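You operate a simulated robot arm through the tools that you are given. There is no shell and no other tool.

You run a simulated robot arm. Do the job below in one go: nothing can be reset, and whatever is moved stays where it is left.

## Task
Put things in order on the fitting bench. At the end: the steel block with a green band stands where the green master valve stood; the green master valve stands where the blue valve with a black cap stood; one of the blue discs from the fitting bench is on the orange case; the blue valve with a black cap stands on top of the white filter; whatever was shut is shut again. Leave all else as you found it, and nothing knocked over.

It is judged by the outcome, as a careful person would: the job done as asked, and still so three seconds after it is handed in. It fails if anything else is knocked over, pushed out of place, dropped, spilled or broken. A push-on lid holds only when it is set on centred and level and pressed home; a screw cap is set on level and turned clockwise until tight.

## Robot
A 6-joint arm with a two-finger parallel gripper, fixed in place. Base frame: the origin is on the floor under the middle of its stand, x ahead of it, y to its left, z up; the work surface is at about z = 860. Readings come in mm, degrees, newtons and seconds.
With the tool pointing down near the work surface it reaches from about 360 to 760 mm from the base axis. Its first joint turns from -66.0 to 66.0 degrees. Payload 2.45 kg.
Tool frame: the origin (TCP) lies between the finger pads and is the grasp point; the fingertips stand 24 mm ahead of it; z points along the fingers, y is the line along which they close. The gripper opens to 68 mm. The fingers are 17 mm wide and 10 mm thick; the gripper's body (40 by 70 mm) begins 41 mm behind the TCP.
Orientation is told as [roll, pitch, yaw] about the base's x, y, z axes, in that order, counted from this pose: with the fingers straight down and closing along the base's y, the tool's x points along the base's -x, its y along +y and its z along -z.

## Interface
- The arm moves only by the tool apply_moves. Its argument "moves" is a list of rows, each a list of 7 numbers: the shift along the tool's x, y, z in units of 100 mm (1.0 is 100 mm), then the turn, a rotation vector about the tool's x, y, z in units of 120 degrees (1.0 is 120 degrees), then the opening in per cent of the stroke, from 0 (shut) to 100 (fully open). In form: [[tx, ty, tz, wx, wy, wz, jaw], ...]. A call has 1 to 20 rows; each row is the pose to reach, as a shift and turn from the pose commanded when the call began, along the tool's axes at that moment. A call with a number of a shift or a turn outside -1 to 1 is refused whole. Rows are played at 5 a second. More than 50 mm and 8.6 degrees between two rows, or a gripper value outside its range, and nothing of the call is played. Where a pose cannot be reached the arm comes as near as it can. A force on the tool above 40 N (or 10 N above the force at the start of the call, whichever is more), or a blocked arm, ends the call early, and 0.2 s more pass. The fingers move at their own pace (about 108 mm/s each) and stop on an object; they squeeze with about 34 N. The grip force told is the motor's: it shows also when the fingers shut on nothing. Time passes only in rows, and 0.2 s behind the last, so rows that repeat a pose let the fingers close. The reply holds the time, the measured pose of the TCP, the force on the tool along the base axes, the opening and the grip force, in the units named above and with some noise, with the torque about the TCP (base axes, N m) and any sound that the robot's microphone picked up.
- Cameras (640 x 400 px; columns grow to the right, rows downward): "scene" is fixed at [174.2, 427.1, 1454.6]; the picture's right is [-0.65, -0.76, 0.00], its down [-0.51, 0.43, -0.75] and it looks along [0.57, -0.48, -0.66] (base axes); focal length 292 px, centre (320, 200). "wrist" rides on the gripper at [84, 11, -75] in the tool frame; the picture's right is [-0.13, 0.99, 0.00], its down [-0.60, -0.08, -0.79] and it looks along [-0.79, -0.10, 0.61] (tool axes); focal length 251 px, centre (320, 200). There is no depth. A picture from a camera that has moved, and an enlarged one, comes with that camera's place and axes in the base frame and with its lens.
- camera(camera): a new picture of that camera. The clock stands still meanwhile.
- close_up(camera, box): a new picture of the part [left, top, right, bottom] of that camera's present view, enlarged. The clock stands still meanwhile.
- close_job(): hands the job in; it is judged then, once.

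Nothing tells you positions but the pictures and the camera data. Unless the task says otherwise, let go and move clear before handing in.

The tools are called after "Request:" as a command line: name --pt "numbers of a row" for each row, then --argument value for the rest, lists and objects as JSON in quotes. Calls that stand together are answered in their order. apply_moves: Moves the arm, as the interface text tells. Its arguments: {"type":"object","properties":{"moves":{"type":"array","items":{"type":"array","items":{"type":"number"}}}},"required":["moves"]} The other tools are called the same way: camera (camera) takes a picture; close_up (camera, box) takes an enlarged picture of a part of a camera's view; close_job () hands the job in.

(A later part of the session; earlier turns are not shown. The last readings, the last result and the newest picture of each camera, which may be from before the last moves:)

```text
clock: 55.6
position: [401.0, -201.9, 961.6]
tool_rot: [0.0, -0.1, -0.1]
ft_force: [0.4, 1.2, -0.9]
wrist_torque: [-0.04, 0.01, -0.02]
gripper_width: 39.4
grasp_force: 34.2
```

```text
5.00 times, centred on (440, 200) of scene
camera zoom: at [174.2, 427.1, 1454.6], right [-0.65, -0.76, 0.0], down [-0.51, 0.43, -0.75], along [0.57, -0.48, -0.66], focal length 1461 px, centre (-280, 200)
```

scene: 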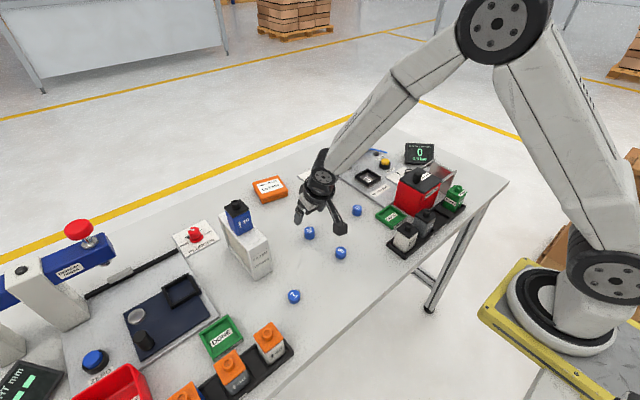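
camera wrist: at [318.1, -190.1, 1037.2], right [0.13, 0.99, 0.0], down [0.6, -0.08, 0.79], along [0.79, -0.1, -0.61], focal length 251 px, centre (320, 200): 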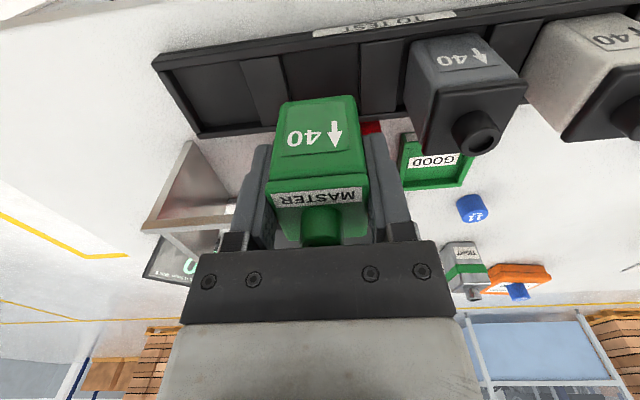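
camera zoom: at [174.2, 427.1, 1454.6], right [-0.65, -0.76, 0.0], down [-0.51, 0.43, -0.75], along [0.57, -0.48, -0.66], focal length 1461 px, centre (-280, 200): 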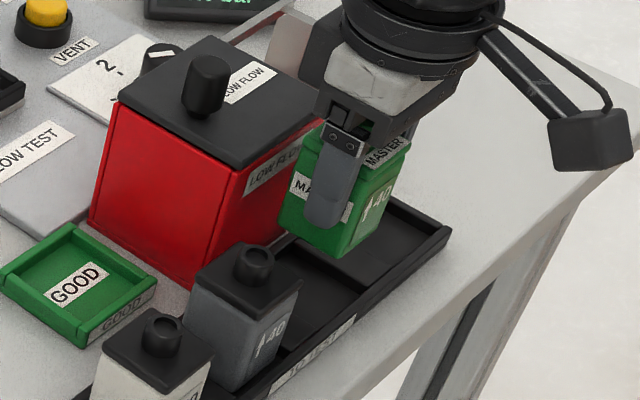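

The slot looks centred under the valve (±26 mm around it against the valve's ±20 mm). I'll lower slowly, with a 1 mm nudge toward the rack's centreline.

Request:
apply_moves --pt "0.01 0.005 0.1 0 0 0 0" --pt "0.01 0.005 0.2 0 0 0 0" --pt "0.01 0.005 0.3 0 0 0 0" --pt "0.01 0.005 0.38 0 0 0 0" --pt "0.01 0.005 0.43 0 0 0 0" --pt "0.01 0.005 0.46 0 0 0 0"

Request:
camera --camera "wrist"

Request:
close_up --camera "scene" --box '[400, 160, 480, 240]'

```text
clock: 57.0
position: [400.1, -200.4, 917.8]
tool_rot: [0.0, 0.0, 0.0]
ft_force: [-0.4, 0.1, -1.0]
wrist_torque: [0.04, 0.0, 0.0]
gripper_width: 39.4
grasp_force: 34.0
```

```text
taken
camera wrist: at [316.5, -189.3, 992.0], right [0.13, 0.99, 0.0], down [0.6, -0.08, 0.79], along [0.79, -0.1, -0.61], focal length 251 px, centre (320, 200)
```

wrist: 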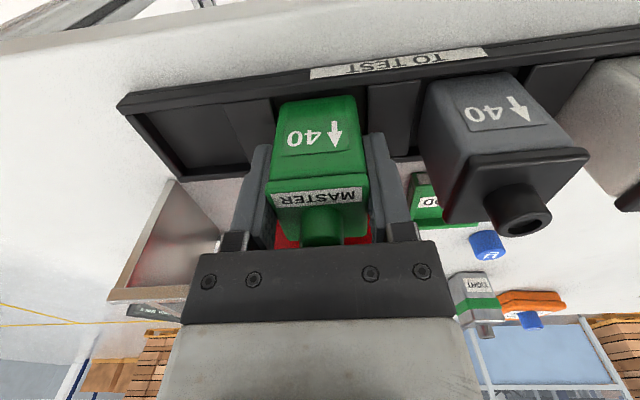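

```text
5.00 times, centred on (440, 200) of scene
camera zoom: at [174.2, 427.1, 1454.6], right [-0.65, -0.76, 0.0], down [-0.51, 0.43, -0.75], along [0.57, -0.48, -0.66], focal length 1461 px, centre (-280, 200)
```

zoom: 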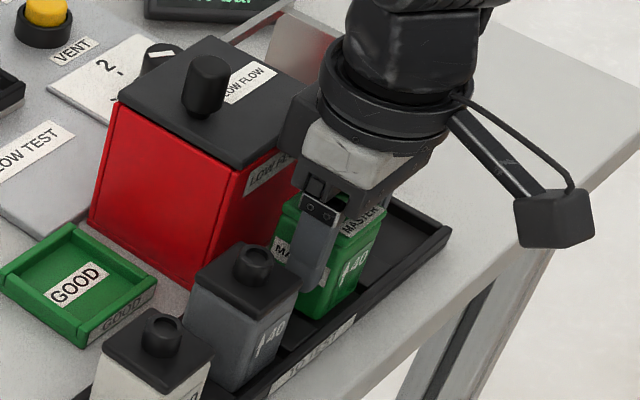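

No force so far. I'll take the last few millimetres in 1 mm steps.

Request:
apply_moves --pt "0 0 0.01 0 0 0 0" --pt "0 0 0.02 0 0 0 0" --pt "0 0 0.03 0 0 0 0" --pt "0 0 0.035 0 0 0 0"

Request:
apply_moves --pt "0 0 0.005 0 0 0 0" --pt "0 0 0.008 0 0 0 0"

```text
clock: 58.0
position: [397.7, -200.9, 913.5]
tool_rot: [0.0, 0.0, 0.0]
ft_force: [-0.9, -0.1, 5.6]
wrist_torque: [0.04, 0.09, 0.05]
gripper_width: 39.6
grasp_force: 34.2
```

```text
clock: 58.6
position: [398.5, -199.9, 911.7]
tool_rot: [0.0, -0.1, 0.0]
ft_force: [-7.9, 3.5, 26.2]
wrist_torque: [0.12, 0.14, 0.01]
gripper_width: 39.6
grasp_force: 34.6
```

The valve is on the slot floor, at the same height it was picked from. I'll ease back 1 mm and release.

Request:
apply_moves --pt "0 0 -0.009 0 0 0 0" --pt "0 0 -0.009 0 0 0 0"

Request:
apply_moves --pt "0 0 0 0 0 0 60" --pt "0 0 0 0 0 0 66" --pt "0 0 0 0 0 0 80" --pt "0 0 0 0 0 0 88" --pt "0 0 0 0 0 0 88"

Request:
camera --camera "wrist"

```text
clock: 59.2
position: [398.7, -201.3, 913.1]
tool_rot: [0.0, 0.0, 0.0]
ft_force: [-0.7, 0.4, -0.1]
wrist_torque: [-0.02, -0.01, 0.02]
gripper_width: 39.6
grasp_force: 33.4
```

```text
clock: 60.4
position: [399.4, -201.2, 914.0]
tool_rot: [0.0, 0.0, 0.0]
ft_force: [0.2, 0.0, 0.2]
wrist_torque: [0.01, 0.0, 0.0]
gripper_width: 59.8
grasp_force: 0.1
```

```text
taken
camera wrist: at [316.1, -189.3, 988.7], right [0.13, 0.99, 0.0], down [0.6, -0.08, 0.79], along [0.79, -0.1, -0.61], focal length 251 px, centre (320, 200)
```

wrist: 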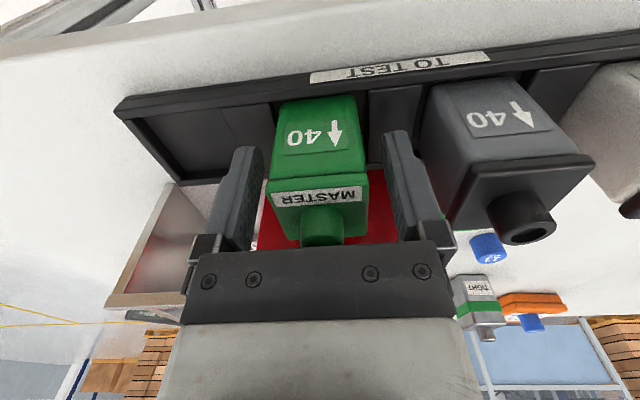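

The green valve now stands in the blue's slot. I'll rise and travel to the steel block at about (692, -33).

Request:
apply_moves --pt "0 0 -0.1 0 0 0 88" --pt "0 0 -0.35 0 0 0 88" --pt "0 0 -0.7 0 0 0 88" --pt "0 0 -1.0 0 0 0 88"

Request:
close_up --camera "scene" --box '[375, 150, 485, 265]'

Request:
apply_moves --pt "0 0.33 -0.2 0 0 0 100" --pt "0 0.66 -0.4 0 0 0 100" --pt "0 1.0 -0.5 0 0 0 100"

Request:
apply_moves --pt "-0.33 0.25 0 0 0 0 100" --pt "-0.66 0.5 0 0 0 0 100" --pt "-1.0 0.7 0 0 0 0 100"

Request:
apply_moves --pt "-0.33 0 0 0 0 0 100" --pt "-0.66 0 0 0 0 0 100" --pt "-1.0 0 0 0 0 0 100"

Request:
camera --camera "wrist"

```text
clock: 61.4
position: [399.3, -201.5, 1011.3]
tool_rot: [0.0, 0.0, 0.0]
ft_force: [0.4, -0.5, -0.4]
wrist_torque: [0.05, 0.02, -0.01]
gripper_width: 59.7
grasp_force: 0.0
```

```text
3.48 times, centred on (430, 208) of scene
camera zoom: at [174.2, 427.1, 1454.6], right [-0.65, -0.76, 0.0], down [-0.51, 0.43, -0.75], along [0.57, -0.48, -0.66], focal length 1017 px, centre (-63, 174)
```

zoom: 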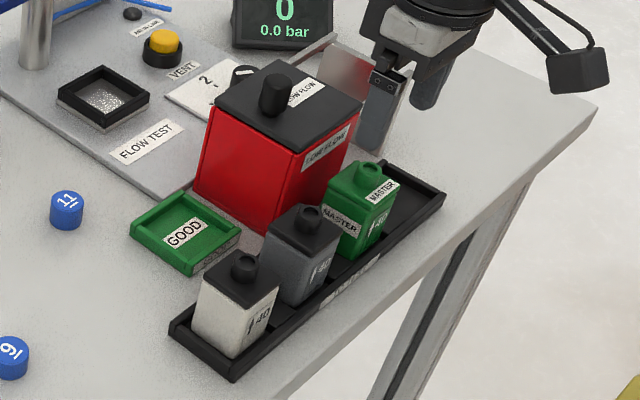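

```text
clock: 62.2
position: [397.9, -101.6, 1063.2]
tool_rot: [0.0, 0.0, 0.0]
ft_force: [0.0, 0.6, -0.6]
wrist_torque: [-0.01, -0.01, 0.01]
gripper_width: 68.4
grasp_force: 0.1
```

```text
clock: 63.0
position: [500.0, -31.4, 1062.5]
tool_rot: [0.0, 0.0, -0.1]
ft_force: [-0.3, 0.9, -0.1]
wrist_torque: [-0.02, 0.01, 0.06]
gripper_width: 68.0
grasp_force: 0.0
```

```text
clock: 63.8
position: [598.0, -31.0, 1064.3]
tool_rot: [0.0, 0.1, -0.1]
ft_force: [0.5, 0.9, 0.2]
wrist_torque: [-0.02, 0.01, 0.01]
gripper_width: 68.1
grasp_force: 0.0
```

```text
taken
camera wrist: at [515.6, -18.4, 1138.6], right [0.13, 0.99, 0.0], down [0.6, -0.08, 0.79], along [0.79, -0.1, -0.61], focal length 251 px, centre (320, 200)
```

wrist: 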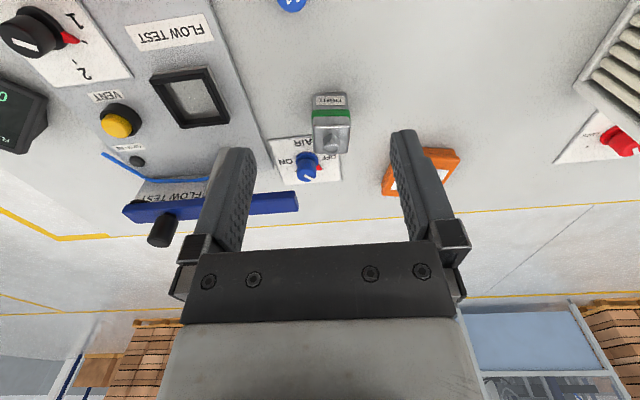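

The green valve stands upright at the old blue position. Now a closer look at the steel block.

Request:
close_up --camera "wrist" --box '[270, 80, 380, 190]'

```text
3.64 times, centred on (325, 135) of wrist
camera zoom: at [515.6, -18.4, 1138.6], right [0.13, 0.99, 0.0], down [0.6, -0.08, 0.79], along [0.79, -0.1, -0.61], focal length 914 px, centre (302, 436)
```

zoom: 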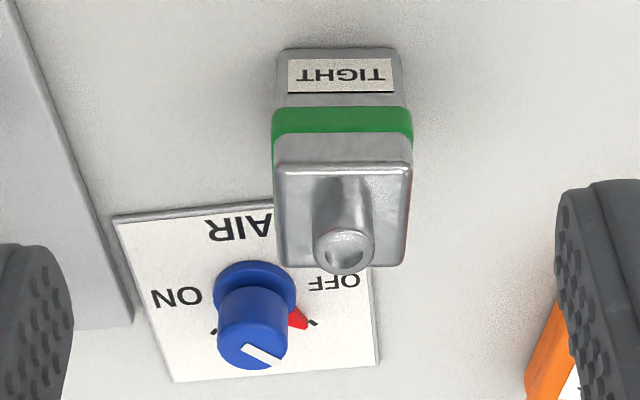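

The block is at about (692, -28), nearly square to the axes, cap top z≈938. I'll turn the gripper 90° above it so that I can square it up along x first.

Request:
apply_moves --pt "-0.08 0.0 0 0 0 0.0625 100" --pt "-0.16 0.0 0 0 0 0.125 100" --pt "-0.24 0.0 0 0 0 0.1875 100" --pt "-0.32 0.0 0 0 0 0.25 100" --pt "-0.4 0.01 0 0 0 0.3125 100" --pt "-0.48 0.01 0 0 0 0.375 100" --pt "-0.56 0.01 0 0 0 0.4375 100" --pt "-0.64 0.02 0 0 0 0.5 100" --pt "-0.72 0.02 0 0 0 0.5625 100" --pt "-0.8 0.02 0 0 0 0.625 100" --pt "-0.88 0.025 0 0 0 0.6875 100" --pt "-0.92 0.025 0 0 0 0.75 100"

Request:
camera --camera "wrist"

Request:
close_up --camera "wrist" --box '[250, 20, 390, 140]'

```text
clock: 66.4
position: [690.2, -27.9, 1062.7]
tool_rot: [0.0, -0.1, -90.1]
ft_force: [-0.7, -0.7, -0.5]
wrist_torque: [-0.02, -0.01, -0.02]
gripper_width: 68.0
grasp_force: 0.0
```

```text
taken
camera wrist: at [703.3, 56.5, 1138.1], right [0.99, -0.13, 0.0], down [-0.08, -0.6, 0.79], along [-0.1, -0.79, -0.61], focal length 251 px, centre (320, 200)
```

wrist: 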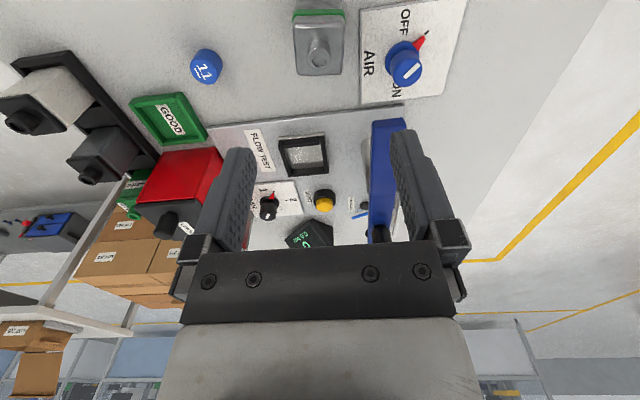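

```text
3.33 times, centred on (320, 80) of wrist
camera zoom: at [703.3, 56.5, 1138.1], right [0.99, -0.13, 0.0], down [-0.08, -0.6, 0.79], along [-0.1, -0.79, -0.61], focal length 838 px, centre (320, 600)
```

zoom: 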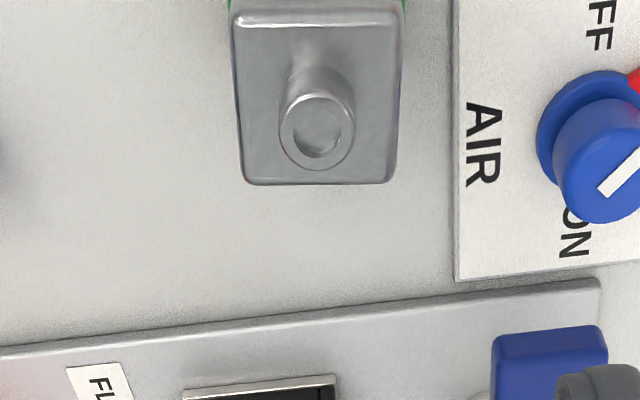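

The cap is on the tool's closing axis and the block is turned about 5°. I'll lower around it and squeeze along x to square and centre it, then release.

Request:
apply_moves --pt "-0.01 0 0.33 0 0 0 100" --pt "-0.015 0 0.66 0 0 0 100" --pt "-0.015 0 1.0 0 0 0 100"

Request:
camera --camera "wrist"

Request:
close_up --camera "scene" --box '[280, 130, 380, 220]'

```text
clock: 67.2
position: [689.6, -29.6, 962.5]
tool_rot: [0.0, 0.0, -90.0]
ft_force: [-0.1, 0.3, -0.2]
wrist_torque: [0.01, 0.0, 0.02]
gripper_width: 68.1
grasp_force: 0.0
```

```text
taken
camera wrist: at [701.5, 55.6, 1037.2], right [0.99, -0.13, 0.0], down [-0.08, -0.6, 0.79], along [-0.1, -0.79, -0.61], focal length 251 px, centre (320, 200)
```

wrist: 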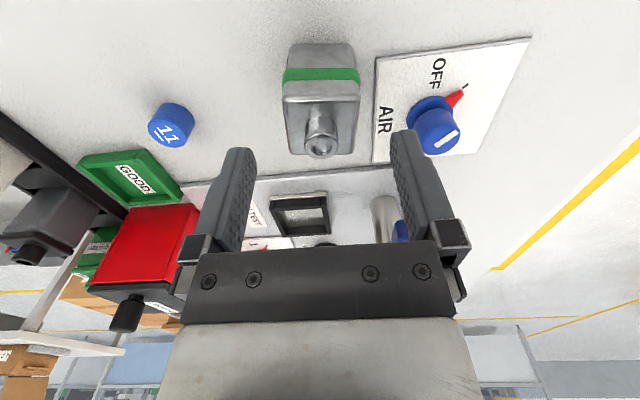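

```text
4.44 times, centred on (330, 175) of scene
camera zoom: at [174.2, 427.1, 1454.6], right [-0.65, -0.76, 0.0], down [-0.51, 0.43, -0.75], along [0.57, -0.48, -0.66], focal length 1299 px, centre (276, 311)
```

zoom: 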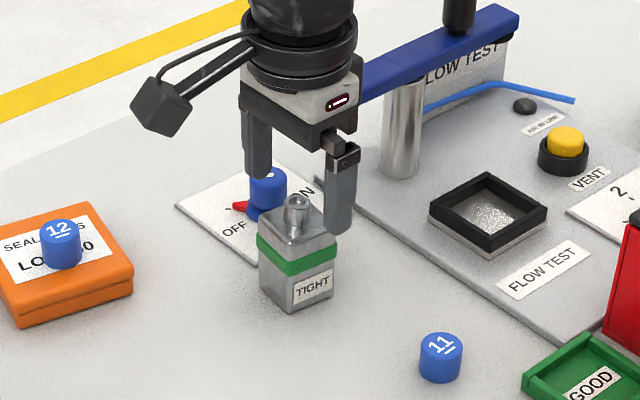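

Clearance to the AIR knob is fine, about 20 mm. I'll lower to z≈905 and squeeze.

Request:
apply_moves --pt "0 0 0.2 0 0 0 100" --pt "0 0 0.4 0 0 0 100" --pt "0 0 0.575 0 0 0 100"

Request:
camera --camera "wrist"

```text
clock: 68.0
position: [689.2, -29.1, 906.0]
tool_rot: [-0.1, 0.0, -90.0]
ft_force: [0.2, 0.5, -0.6]
wrist_torque: [-0.01, 0.0, 0.01]
gripper_width: 68.1
grasp_force: 0.1
```

```text
taken
camera wrist: at [700.9, 54.9, 980.5], right [0.99, -0.13, 0.0], down [-0.08, -0.6, 0.79], along [-0.1, -0.79, -0.61], focal length 251 px, centre (320, 200)
```

wrist: 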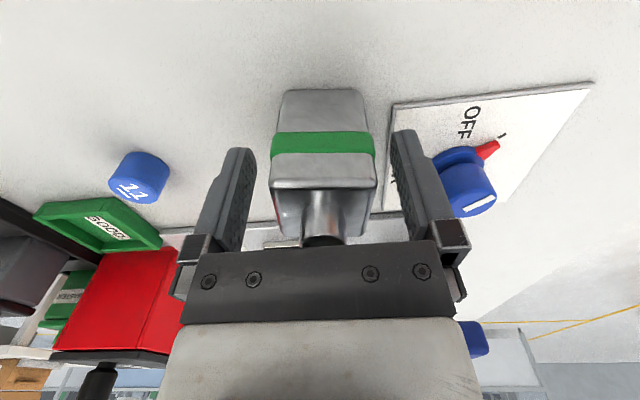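

Request:
apply_moves --pt "0 0 0 0 0 0 70" --pt "0 0 0 0 0 0 50" --pt "0 0 0 0 0 0 20" --pt "0 0 0 0 0 0 0" --pt "0 0 0 0 0 0 0"

Request:
camera --camera "wrist"

```text
clock: 69.2
position: [688.2, -29.3, 905.5]
tool_rot: [0.0, 0.0, -90.0]
ft_force: [0.9, 0.6, 0.2]
wrist_torque: [-0.04, -0.07, 0.01]
gripper_width: 40.1
grasp_force: 33.9
```

```text
taken
camera wrist: at [701.1, 55.0, 980.9], right [0.99, -0.13, 0.0], down [-0.08, -0.6, 0.79], along [-0.1, -0.79, -0.61], focal length 251 px, centre (320, 200)
```

wrist: 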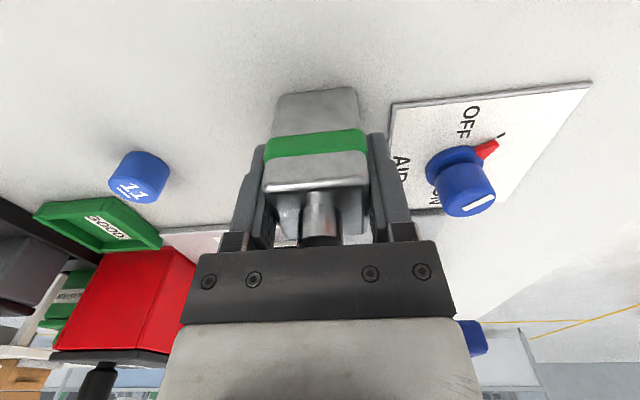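

The block is squared and centred along x at 40.1 mm. I'll release, rise clear, and turn back to close along y, with the tool 8.5 mm nearer the base.

Request:
apply_moves --pt "0 0 0 0 0 0 62" --pt "0 0 0 0 0 0 70" --pt "0 0 0 0 0 0 90" --pt "0 0 0 0 0 0 100" --pt "0 0 0 0 0 0 100"

Request:
apply_moves --pt "0 0 -0.2 0 0 0 100" --pt "0 0 -0.5 0 0 0 100" --pt "0 0 -0.9 0 0 0 100"

Request:
close_up --camera "wrist" --box '[250, 20, 390, 160]'

```text
clock: 70.4
position: [688.2, -29.3, 906.0]
tool_rot: [0.0, -0.1, -90.1]
ft_force: [0.3, 0.3, -0.3]
wrist_torque: [-0.02, -0.05, 0.0]
gripper_width: 68.0
grasp_force: 0.1
```

```text
clock: 71.2
position: [690.0, -27.3, 997.3]
tool_rot: [0.0, -0.1, -90.0]
ft_force: [-0.6, 0.1, 1.6]
wrist_torque: [0.01, 0.01, 0.0]
gripper_width: 68.1
grasp_force: 0.1
```

```text
2.86 times, centred on (320, 90) of wrist
camera zoom: at [702.1, 56.7, 1072.1], right [0.99, -0.13, 0.0], down [-0.08, -0.6, 0.79], along [-0.1, -0.79, -0.61], focal length 718 px, centre (320, 514)
```

zoom: 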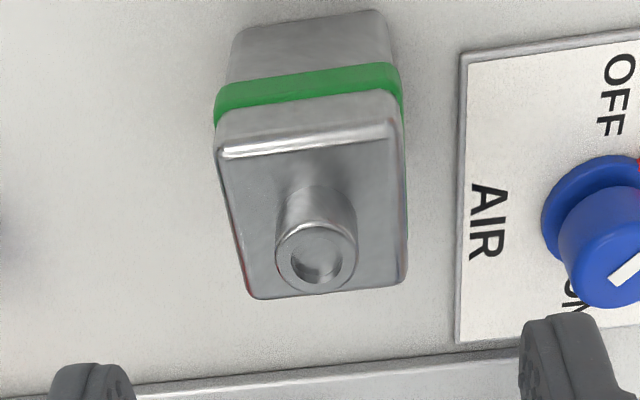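

Request:
apply_moves --pt "0 -0.01 0 0 0 -0.0625 100" --pt "0 -0.02 0 0 0 -0.125 100" --pt "0 -0.03 0 0 0 -0.1875 100" --pt "0 -0.04 0 0 0 -0.25 100" --pt "-0.005 -0.05 0 0 0 -0.3125 100" --pt "-0.005 -0.06 0 0 0 -0.375 100" --pt "-0.005 -0.07 0 0 0 -0.4375 100" --pt "-0.01 -0.08 0 0 0 -0.5 100" --pt "-0.013 -0.085 0 0 0 -0.5625 100" --pt "-0.013 -0.085 0 0 0 -0.625 100" --pt "-0.013 -0.085 0 0 0 -0.6875 100" --pt "-0.013 -0.085 0 0 0 -0.75 100"

Request:
camera --camera "wrist"

Request:
close_up --camera "wrist" --box '[250, 20, 390, 160]'

```text
clock: 73.8
position: [682.0, -31.7, 995.6]
tool_rot: [0.0, 0.1, 0.1]
ft_force: [-0.2, -0.6, 0.6]
wrist_torque: [-0.01, -0.01, 0.0]
gripper_width: 67.8
grasp_force: 0.0
```

```text
taken
camera wrist: at [599.2, -19.3, 1070.7], right [0.13, 0.99, 0.0], down [0.6, -0.08, 0.79], along [0.79, -0.1, -0.61], focal length 251 px, centre (320, 200)
```

wrist: 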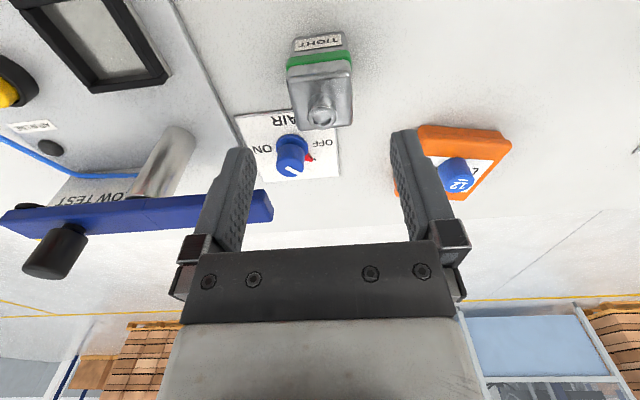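

```text
2.86 times, centred on (320, 90) of wrist
camera zoom: at [599.2, -19.3, 1070.7], right [0.13, 0.99, 0.0], down [0.6, -0.08, 0.79], along [0.79, -0.1, -0.61], focal length 718 px, centre (320, 514)
```

zoom: 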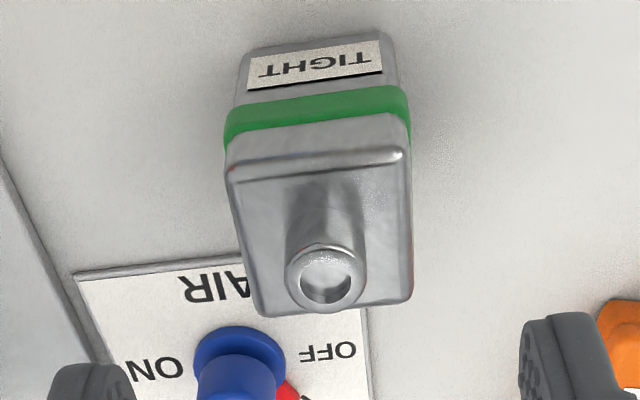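

The block is centred for the y-grip. I'll lower to z≈909 and close.

Request:
apply_moves --pt "0 0 0.3 0 0 0 100" --pt "0 0 0.6 0 0 0 100" --pt "0 0 0.8 0 0 0 100" --pt "0 0 0.87 0 0 0 100"

Request:
camera --camera "wrist"

```text
clock: 74.8
position: [682.4, -30.6, 908.5]
tool_rot: [0.0, 0.0, 0.0]
ft_force: [0.5, -1.1, 0.3]
wrist_torque: [0.03, 0.0, -0.04]
gripper_width: 67.9
grasp_force: 0.0
```

```text
taken
camera wrist: at [599.1, -19.3, 983.3], right [0.13, 0.99, 0.0], down [0.6, -0.08, 0.79], along [0.79, -0.1, -0.61], focal length 251 px, centre (320, 200)
```

wrist: 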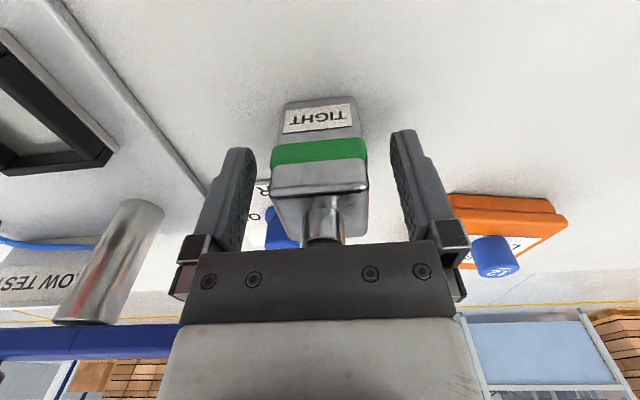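

Request:
apply_moves --pt "0 0 0 0 0 0 70" --pt "0 0 0 0 0 0 50" --pt "0 0 0 0 0 0 20" --pt "0 0 0 0 0 0 0" --pt "0 0 0 0 0 0 0"

Request:
apply_moves --pt "0 0 -0.03 0 0 0 0" --pt "0 0 -0.1 0 0 0 0" --pt "0 0 -0.3 0 0 0 0" --pt "0 0 -0.6 0 0 0 0" --pt "0 0 -0.9 0 0 0 0"

Request:
camera --camera "wrist"

Request:
camera --camera "scene"

```text
clock: 76.0
position: [681.5, -30.5, 907.8]
tool_rot: [0.0, 0.1, -0.1]
ft_force: [0.8, 1.6, -0.3]
wrist_torque: [0.0, -0.1, 0.04]
gripper_width: 40.0
grasp_force: 34.3
```

```text
clock: 77.2
position: [682.0, -29.7, 997.4]
tool_rot: [0.0, 0.1, 0.0]
ft_force: [-0.2, -0.5, -6.3]
wrist_torque: [0.0, 0.03, 0.02]
gripper_width: 39.9
grasp_force: 34.4
```

```text
taken
camera wrist: at [598.8, -18.2, 1073.3], right [0.13, 0.99, 0.0], down [0.61, -0.08, 0.79], along [0.79, -0.1, -0.61], focal length 251 px, centre (320, 200)
```

wrist: 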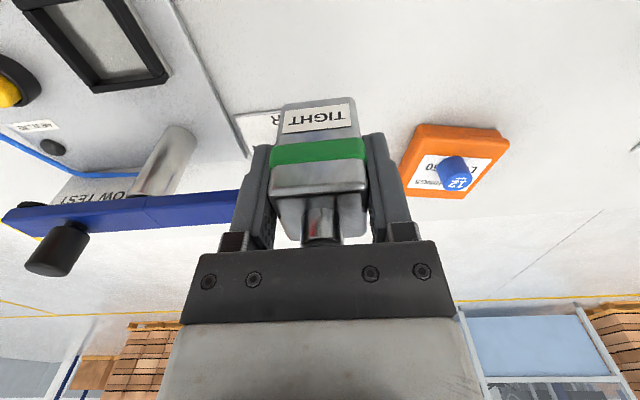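

```text
taken
```

scene: 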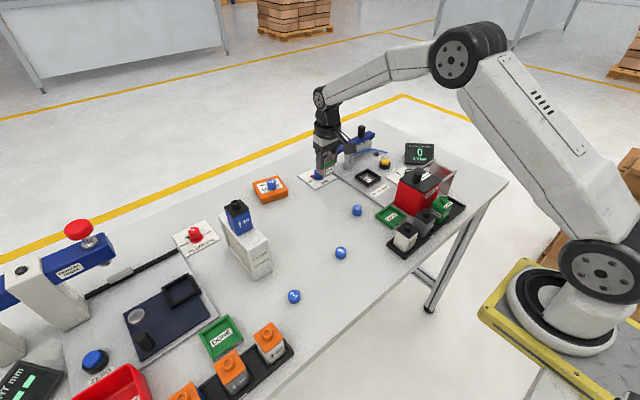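

The steel block is held (about 0.6 kg). I'll carry it back along the same clear path to the rack.

Request:
apply_moves --pt "0.1 0 -0.25 0 0 0 0" --pt "0.3 0 -0.5 0 0 0 0" --pt "0.6 0 -0.65 0 0 0 0" --pt "0.95 0 -0.65 0 0 0 0"

Request:
apply_moves --pt "0.3 0 0 0 0 0 0" --pt "0.6 -0.1 0 0 0 0 0" --pt "0.95 -0.3 0 0 0 0 0"

Request:
apply_moves --pt "0.3 -0.15 0 0 0 0 0" --pt "0.6 -0.35 0 0 0 0 0" --pt "0.957 -0.55 0 0 0 0 0"

Request:
apply_moves --pt "0 -0.3 0 0 0 0 0" --pt "0 -0.6 0 0 0 0 0" --pt "0 -0.86 0 0 0 0 0"

Request:
apply_moves --pt "0 -0.25 0 0 0 0 0" --pt "0 -0.5 0 0 0 0 0" --pt "0 -0.752 0 0 0 0 0" --pt "0 -0.752 0 0 0 0 0"

Request:
camera --camera "wrist"

Request:
close_up --camera "scene" --box '[390, 120, 490, 250]'

```text
clock: 78.2
position: [586.5, -30.8, 1062.4]
tool_rot: [0.0, -0.1, 0.0]
ft_force: [-0.8, 0.2, -6.1]
wrist_torque: [0.04, 0.04, 0.03]
gripper_width: 39.8
grasp_force: 33.9
```

```text
clock: 79.0
position: [492.7, -60.8, 1062.6]
tool_rot: [0.0, 0.1, 0.1]
ft_force: [0.6, -0.4, -5.0]
wrist_torque: [-0.01, 0.05, 0.01]
gripper_width: 40.1
grasp_force: 33.7
```

```text
clock: 79.8
position: [394.9, -116.3, 1066.5]
tool_rot: [0.1, 0.1, 0.1]
ft_force: [-0.6, -0.7, -4.7]
wrist_torque: [0.03, 0.05, 0.01]
gripper_width: 39.9
grasp_force: 34.0
```

```text
clock: 80.6
position: [395.3, -201.7, 1064.5]
tool_rot: [0.0, -0.1, 0.0]
ft_force: [0.0, -1.0, -5.7]
wrist_torque: [0.0, 0.04, 0.01]
gripper_width: 40.0
grasp_force: 34.1
```

```text
clock: 81.6
position: [395.6, -277.0, 1064.0]
tool_rot: [0.0, 0.1, 0.0]
ft_force: [0.3, 0.1, -5.2]
wrist_torque: [0.01, 0.05, -0.01]
gripper_width: 39.7
grasp_force: 34.4
```

```text
taken
camera wrist: at [312.8, -266.0, 1140.0], right [0.13, 0.99, 0.0], down [0.6, -0.08, 0.79], along [0.79, -0.1, -0.61], focal length 251 px, centre (320, 200)
```

wrist: 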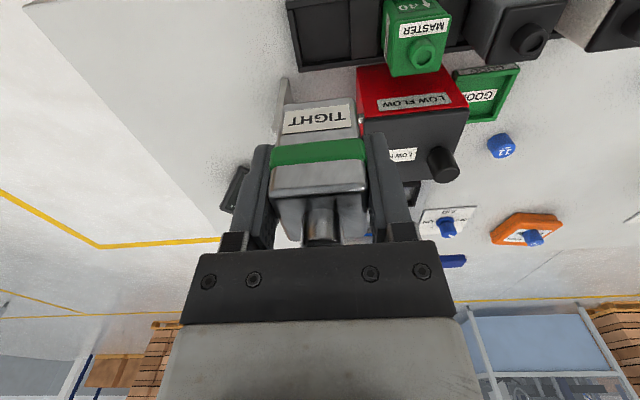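

```text
3.08 times, centred on (440, 185) of scene
camera zoom: at [174.3, 427.0, 1454.6], right [-0.65, -0.76, 0.0], down [-0.51, 0.43, -0.75], along [0.57, -0.48, -0.66], focal length 899 px, centre (-49, 246)
```

zoom: 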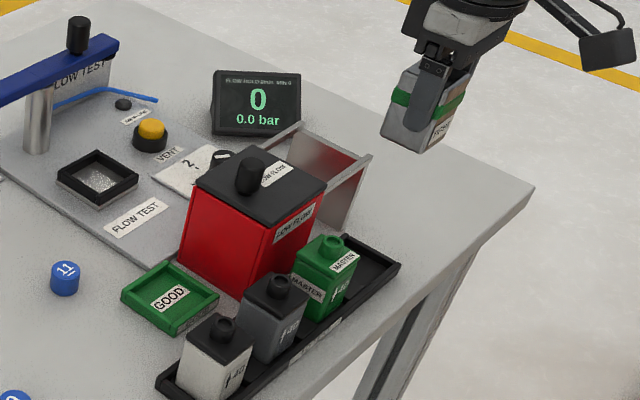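

I'm over the empty green slot. I'll lower to z≈962 and check alignment against the slot.

Request:
apply_moves --pt "0 0 0.3 0 0 0 0" --pt "0 0 0.6 0 0 0 0" --pt "0 0 0.9 0 0 0 0" --pt "0 0 1.0 0 0 0 0"

Request:
camera --camera "wrist"

Request:
close_up --camera "wrist" --box '[220, 30, 420, 160]'

Request:
close_up --camera "scene" --box '[410, 150, 490, 230]'

```text
clock: 82.6
position: [396.5, -277.3, 964.2]
tool_rot: [-0.1, 0.0, 0.0]
ft_force: [0.0, -0.8, -5.2]
wrist_torque: [0.0, 0.06, -0.02]
gripper_width: 39.8
grasp_force: 33.7
```

```text
taken
camera wrist: at [313.4, -266.1, 1038.3], right [0.13, 0.99, 0.0], down [0.6, -0.08, 0.79], along [0.79, -0.1, -0.61], focal length 251 px, centre (320, 200)
```

wrist: 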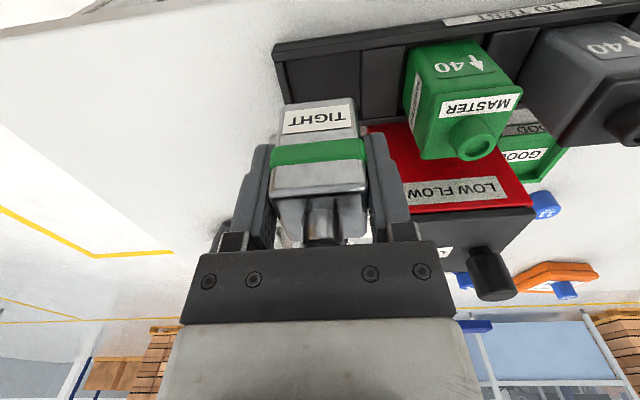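

```text
3.08 times, centred on (320, 95) of wrist
camera zoom: at [313.4, -266.1, 1038.3], right [0.13, 0.99, 0.0], down [0.6, -0.08, 0.79], along [0.79, -0.1, -0.61], focal length 774 px, centre (320, 523)
```

zoom: 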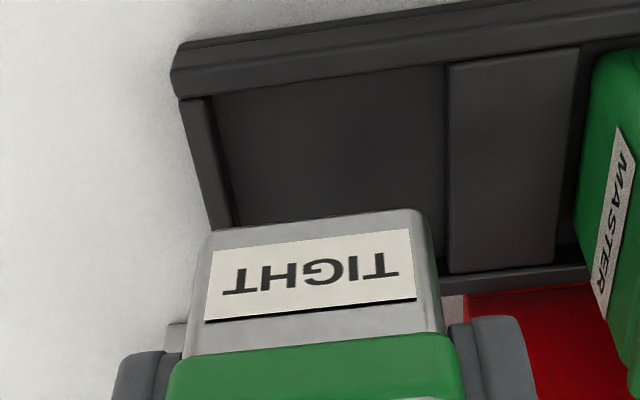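

```text
5.00 times, centred on (450, 190) of scene
camera zoom: at [174.3, 427.0, 1454.6], right [-0.65, -0.76, 0.0], down [-0.51, 0.43, -0.75], along [0.57, -0.48, -0.66], focal length 1461 px, centre (-330, 250)
```

zoom: 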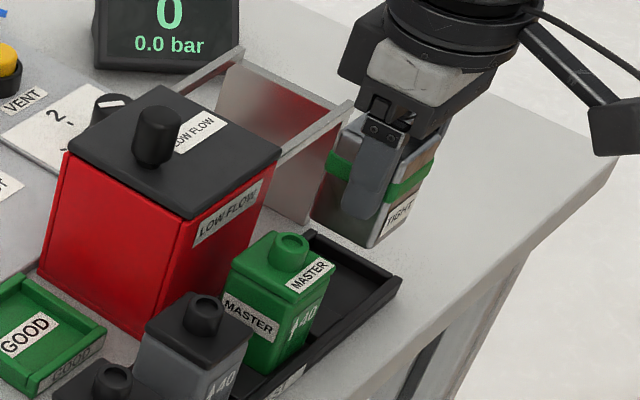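

Comparing with the green placement, I should shift about +2 mm in x and +1.5 mm in y to centre the block. I'll apply that and lower partway.

Request:
apply_moves --pt "-0.02 0.015 0.0 0 0 0 0" --pt "-0.02 0.015 0.1 0 0 0 0" --pt "-0.02 0.015 0.2 0 0 0 0" --pt "-0.02 0.015 0.3 0 0 0 0" --pt "-0.02 0.015 0.38 0 0 0 0"

Request:
close_up --camera "wrist" --box '[220, 50, 420, 180]'

Request:
close_up --camera "scene" --box '[420, 165, 480, 225]'

```text
clock: 83.8
position: [398.6, -276.4, 924.8]
tool_rot: [0.1, 0.1, 0.0]
ft_force: [0.6, 0.7, -4.8]
wrist_torque: [-0.02, 0.04, 0.01]
gripper_width: 39.9
grasp_force: 34.0
```

```text
3.08 times, centred on (320, 115) of wrist
camera zoom: at [315.3, -265.0, 999.4], right [0.13, 0.99, 0.0], down [0.6, -0.08, 0.79], along [0.79, -0.1, -0.61], focal length 774 px, centre (320, 462)
```

zoom: 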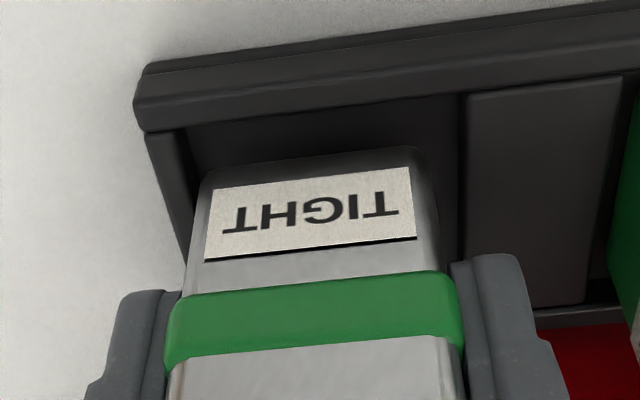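

```text
6.67 times, centred on (450, 195) of scene
camera zoom: at [174.3, 427.0, 1454.6], right [-0.65, -0.76, 0.0], down [-0.51, 0.43, -0.75], along [0.57, -0.48, -0.66], focal length 1948 px, centre (-547, 233)
```

zoom: 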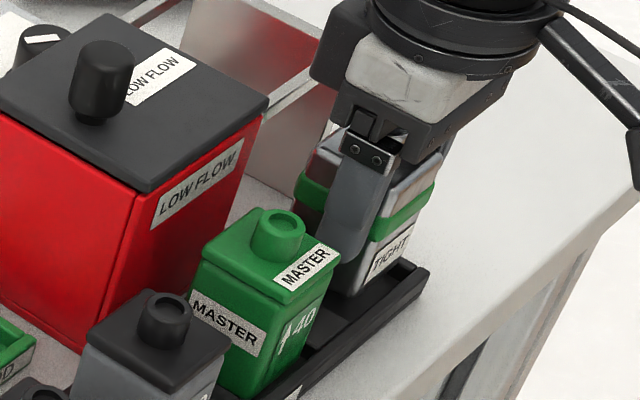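

The block is inside the slot outline with gaps of about 2.7 and 4.7 mm. I'll nudge +0.8 mm in y and lower in small steps.

Request:
apply_moves --pt "0 0.008 0.02 0 0 0 0" --pt "0 0.008 0.05 0 0 0 0" --pt "0 0.008 0.07 0 0 0 0" --pt "0 0.008 0.09 0 0 0 0"

Request:
apply_moves --pt "0 0 0.01 0 0 0 0" --pt "0 0 0.02 0 0 0 0" --pt "0 0 0.02 0 0 0 0"

Request:
close_up --camera "scene" --box '[420, 165, 480, 225]'

Request:
close_up --camera "wrist" --box '[220, 50, 420, 180]'

```text
clock: 84.8
position: [399.2, -274.1, 915.9]
tool_rot: [0.1, 0.0, 0.1]
ft_force: [0.5, 0.6, -5.0]
wrist_torque: [-0.03, 0.04, 0.06]
gripper_width: 39.8
grasp_force: 33.8
```

```text
clock: 85.6
position: [398.8, -275.2, 913.7]
tool_rot: [0.0, 0.0, 0.0]
ft_force: [0.3, 0.3, -4.7]
wrist_torque: [0.0, 0.03, 0.0]
gripper_width: 40.2
grasp_force: 33.8
```

```text
6.67 times, centred on (450, 195) of scene
camera zoom: at [174.3, 427.0, 1454.6], right [-0.65, -0.76, 0.0], down [-0.51, 0.43, -0.75], along [0.57, -0.48, -0.66], focal length 1948 px, centre (-547, 233)
```

zoom: 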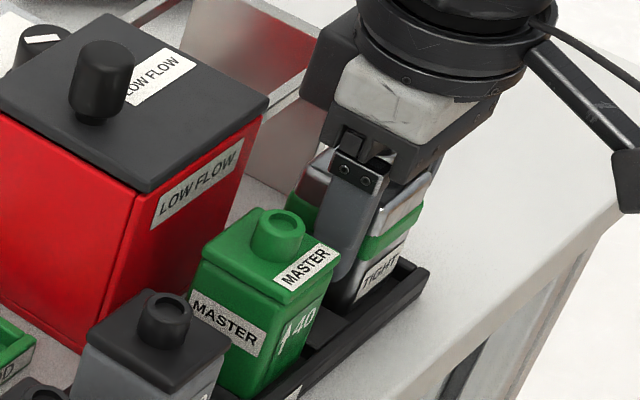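

```text
3.08 times, centred on (320, 115) of wrist
camera zoom: at [315.9, -263.4, 989.4], right [0.13, 0.99, 0.0], down [0.6, -0.08, 0.79], along [0.79, -0.1, -0.61], focal length 774 px, centre (320, 462)
```

zoom: 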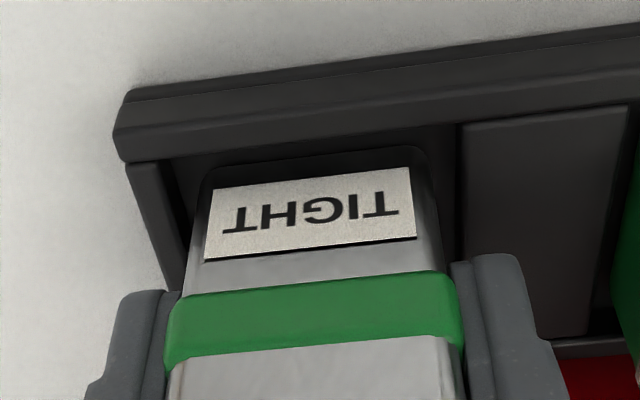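

The block is going into the slot without touching. I'll take the last steps to the floor, watching the force.

Request:
apply_moves --pt "0 0 0.008 0 0 0 0" --pt "0 0 0.015 0 0 0 0" --pt "0 0 0.015 0 0 0 0"

Request:
apply_moves --pt "0 0 0.008 0 0 0 0" --pt "0 0 0.012 0 0 0 0" --pt "0 0 0.012 0 0 0 0"

```text
clock: 86.4
position: [400.5, -275.7, 913.9]
tool_rot: [0.0, -0.1, 0.0]
ft_force: [-3.6, -0.5, 11.5]
wrist_torque: [0.32, 0.18, 0.09]
gripper_width: 40.1
grasp_force: 34.2
```

```text
clock: 87.2
position: [399.2, -274.6, 912.0]
tool_rot: [0.0, -0.1, 0.0]
ft_force: [-1.9, 2.2, 25.0]
wrist_torque: [0.37, -0.05, 0.01]
gripper_width: 39.8
grasp_force: 34.2
```

Contact is on the slot floor: the block's bottom is at z≈864, well below the bar tops. I'll look before easing and releasing.

Request:
apply_moves --pt "0 0 -0.008 0 0 0 0" --pt "0 0 -0.015 0 0 0 0" --pt "0 0 -0.015 0 0 0 0"

Request:
close_up --camera "scene" --box '[420, 165, 480, 225]'

Request:
close_up --camera "wrist" --box '[220, 50, 420, 180]'

```text
clock: 88.0
position: [398.2, -274.5, 912.4]
tool_rot: [0.1, 0.3, 0.1]
ft_force: [0.4, -1.2, -2.0]
wrist_torque: [-0.09, -0.09, 0.0]
gripper_width: 40.0
grasp_force: 34.1
```

```text
6.67 times, centred on (450, 195) of scene
camera zoom: at [174.2, 427.1, 1454.6], right [-0.65, -0.76, 0.0], down [-0.51, 0.43, -0.75], along [0.57, -0.48, -0.66], focal length 1948 px, centre (-547, 233)
```

zoom: 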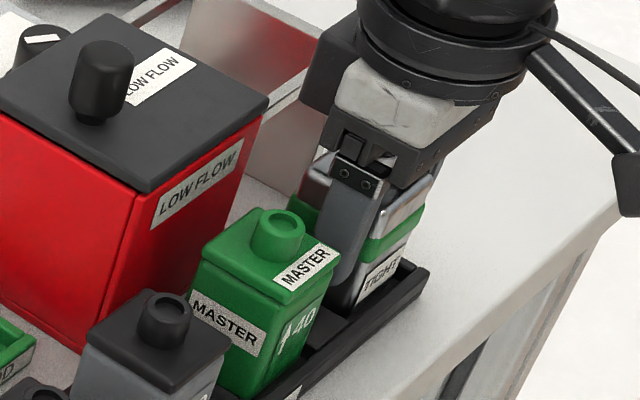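

```text
3.08 times, centred on (320, 115) of wrist
camera zoom: at [315.0, -262.5, 988.7], right [0.13, 0.99, 0.0], down [0.61, -0.08, 0.79], along [0.78, -0.1, -0.61], focal length 774 px, centre (320, 462)
```

zoom: 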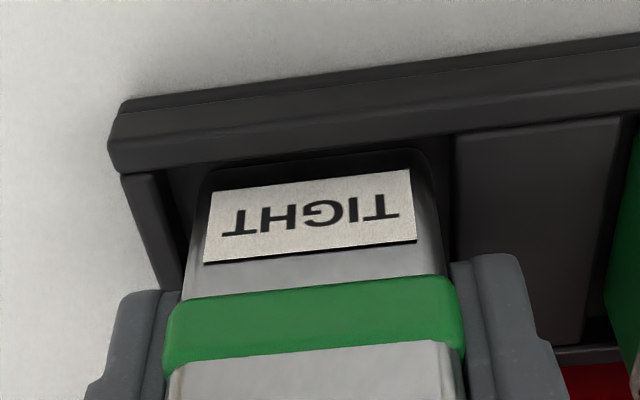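

The block rests in the slot with a light load. Releasing gently.

Request:
apply_moves --pt "0 0 0 0 0 0 60" --pt "0 0 0 0 0 0 64" --pt "0 0 0 0 0 0 75" --pt "0 0 0 0 0 0 85" --pt "0 0 0 0 0 0 85"

Request:
close_up --camera "wrist" --box '[180, 50, 460, 240]'

Request:
close_up --camera "scene" --box '[420, 165, 480, 225]'

```text
clock: 89.2
position: [398.3, -275.6, 914.9]
tool_rot: [0.0, 0.1, 0.0]
ft_force: [-0.6, -0.4, 0.1]
wrist_torque: [-0.01, 0.0, -0.02]
gripper_width: 57.4
grasp_force: 0.0
```

```text
2.11 times, centred on (320, 145) of wrist
camera zoom: at [315.6, -263.1, 989.4], right [0.13, 0.99, 0.0], down [0.6, -0.08, 0.79], along [0.79, -0.1, -0.61], focal length 529 px, centre (320, 316)
```

zoom: 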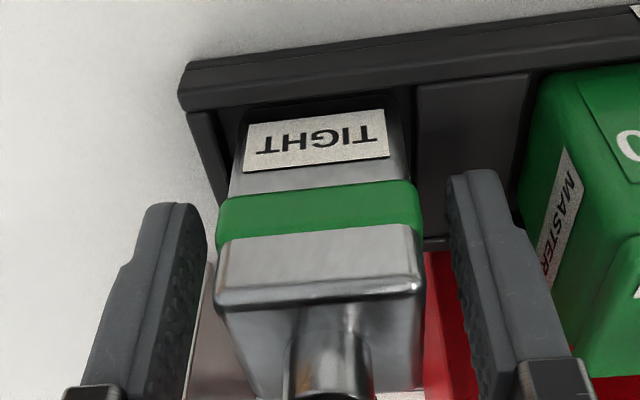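

```text
6.67 times, centred on (450, 195) of scene
camera zoom: at [174.2, 427.1, 1454.6], right [-0.65, -0.76, 0.0], down [-0.51, 0.43, -0.75], along [0.57, -0.48, -0.66], focal length 1948 px, centre (-547, 233)
```

zoom: 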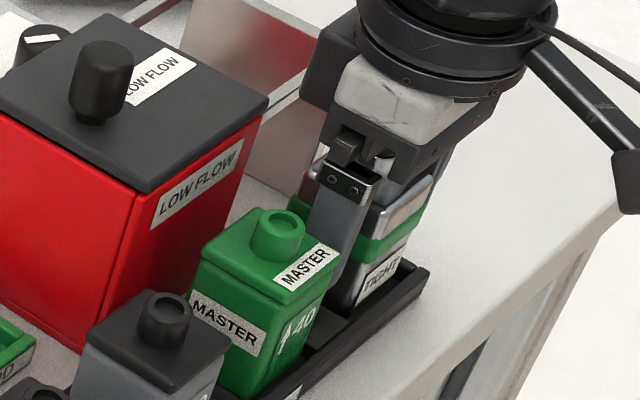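

The block stands upright in the slot. I'll rise straight up and clear.

Request:
apply_moves --pt "0 0 -0.1 0 0 0 85" --pt "0 0 -0.3 0 0 0 85" --pt "0 0 -0.65 0 0 0 85" --pt "0 0 -1.0 0 0 0 85"

Request:
apply_moves --pt "0 0.2 -0.3 0 0 0 85" --pt "0 0.5 -0.6 0 0 0 85" --pt "0 0.8 -1.0 0 0 0 85"

Request:
apply_moves --pt "-0.2 0.33 -0.2 0 0 0 85" --pt "-0.4 0.66 -0.4 0 0 0 85" --pt "-0.6 1.0 -0.6 0 0 0 85"

Request:
camera --camera "scene"

Request:
close_up --camera "scene" --box '[340, 120, 500, 260]'

Request:
close_up --camera "scene" --box '[425, 180, 475, 230]'

Request:
close_up --camera "scene" --box '[195, 150, 305, 290]'

```text
clock: 90.2
position: [397.2, -274.6, 1014.6]
tool_rot: [0.0, 0.1, 0.0]
ft_force: [-0.5, 0.7, 0.7]
wrist_torque: [0.04, 0.0, 0.0]
gripper_width: 57.5
grasp_force: 0.1
```

```text
clock: 91.0
position: [396.0, -194.9, 1114.9]
tool_rot: [0.0, 0.0, -0.1]
ft_force: [-0.4, 0.0, -0.4]
wrist_torque: [-0.01, -0.04, 0.0]
gripper_width: 57.7
grasp_force: 0.1
```

```text
clock: 91.8
position: [458.8, -96.6, 1174.2]
tool_rot: [0.0, 0.0, 0.0]
ft_force: [0.6, -0.7, 0.4]
wrist_torque: [0.0, 0.0, 0.02]
gripper_width: 57.4
grasp_force: 0.0
```

```text
taken
```

scene: 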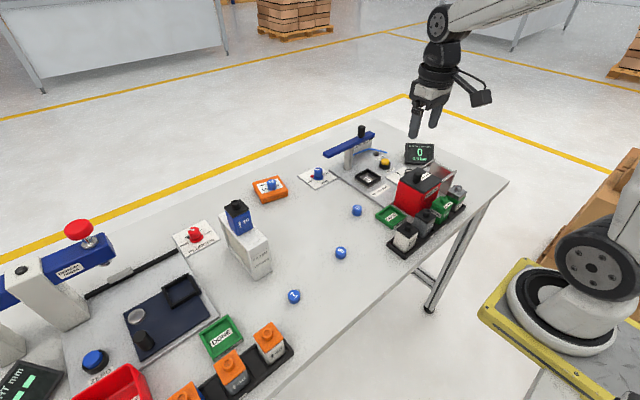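

```text
2.86 times, centred on (420, 190) of scene
camera zoom: at [174.2, 427.1, 1454.6], right [-0.65, -0.76, 0.0], down [-0.51, 0.43, -0.75], along [0.57, -0.48, -0.66], focal length 835 px, centre (34, 229)
```

zoom: 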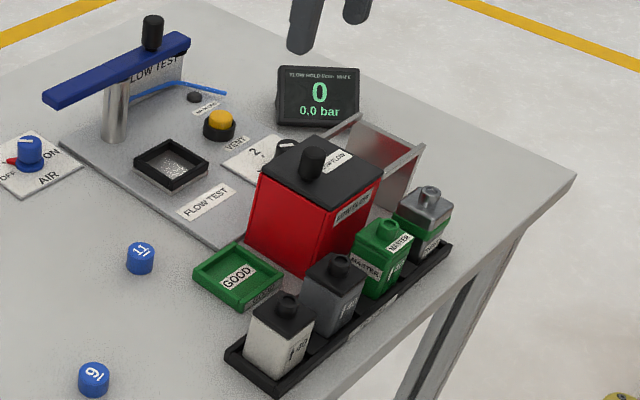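

```text
8.00 times, centred on (450, 205) of scene
camera zoom: at [174.2, 427.1, 1454.6], right [-0.65, -0.76, 0.0], down [-0.51, 0.43, -0.75], along [0.57, -0.48, -0.66], focal length 2338 px, centre (-720, 160)
```

zoom: 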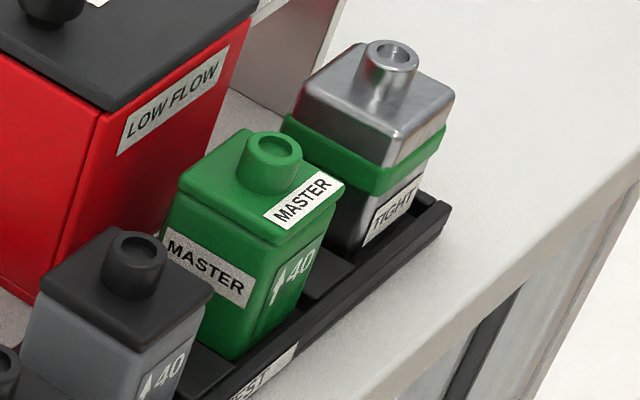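

```text
2.86 times, centred on (250, 220) of scene
camera zoom: at [174.2, 427.1, 1454.6], right [-0.65, -0.76, 0.0], down [-0.51, 0.43, -0.75], along [0.57, -0.48, -0.66], focal length 835 px, centre (520, 143)
```

zoom: 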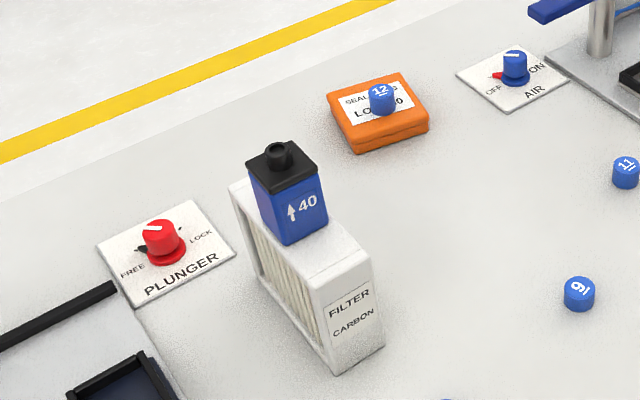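

Everything appears in place. I'll take one last close look at the red box lid and the left side of the bench before handing in.

Request:
close_up --camera "scene" --box '[385, 150, 465, 230]'

Request:
close_up --camera "scene" --box '[0, 200, 300, 400]'

Request:
close_up --camera "wrist" --box '[0, 0, 400, 200]'

```text
5.00 times, centred on (425, 190) of scene
camera zoom: at [174.2, 427.1, 1454.6], right [-0.65, -0.76, 0.0], down [-0.51, 0.43, -0.75], along [0.57, -0.48, -0.66], focal length 1461 px, centre (-205, 250)
```

zoom: 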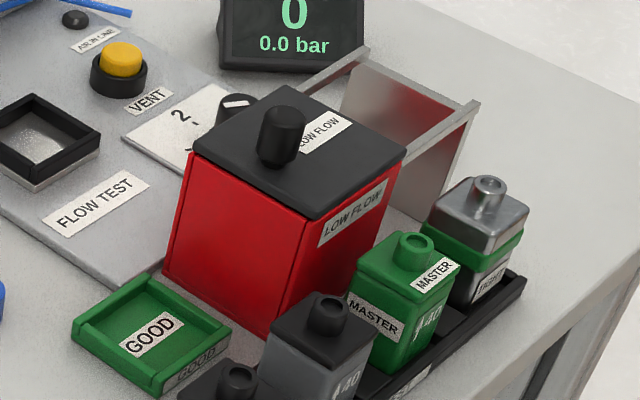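

```text
2.00 times, centred on (150, 300) of scene
camera zoom: at [174.2, 427.1, 1454.6], right [-0.65, -0.76, 0.0], down [-0.51, 0.43, -0.75], along [0.57, -0.48, -0.66], focal length 584 px, centre (660, 0)
```

zoom: 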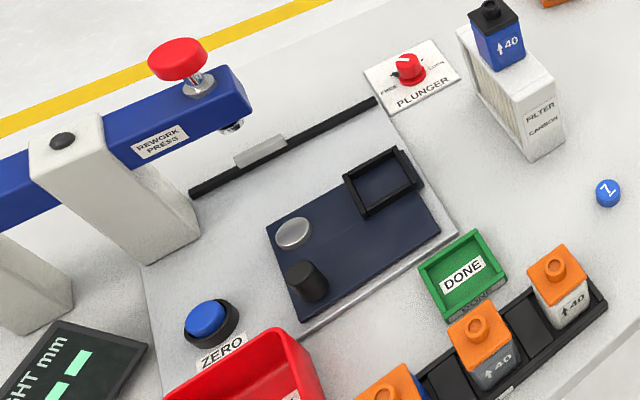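

```text
1.60 times, centred on (200, 100) of wrist
camera zoom: at [374.6, -84.6, 1249.4], right [0.13, 0.99, 0.0], down [0.6, -0.08, 0.79], along [0.79, -0.1, -0.61], focal length 402 px, centre (512, 360)
```

zoom: 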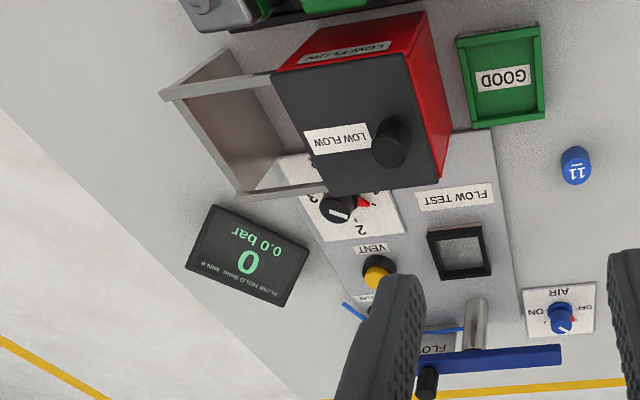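

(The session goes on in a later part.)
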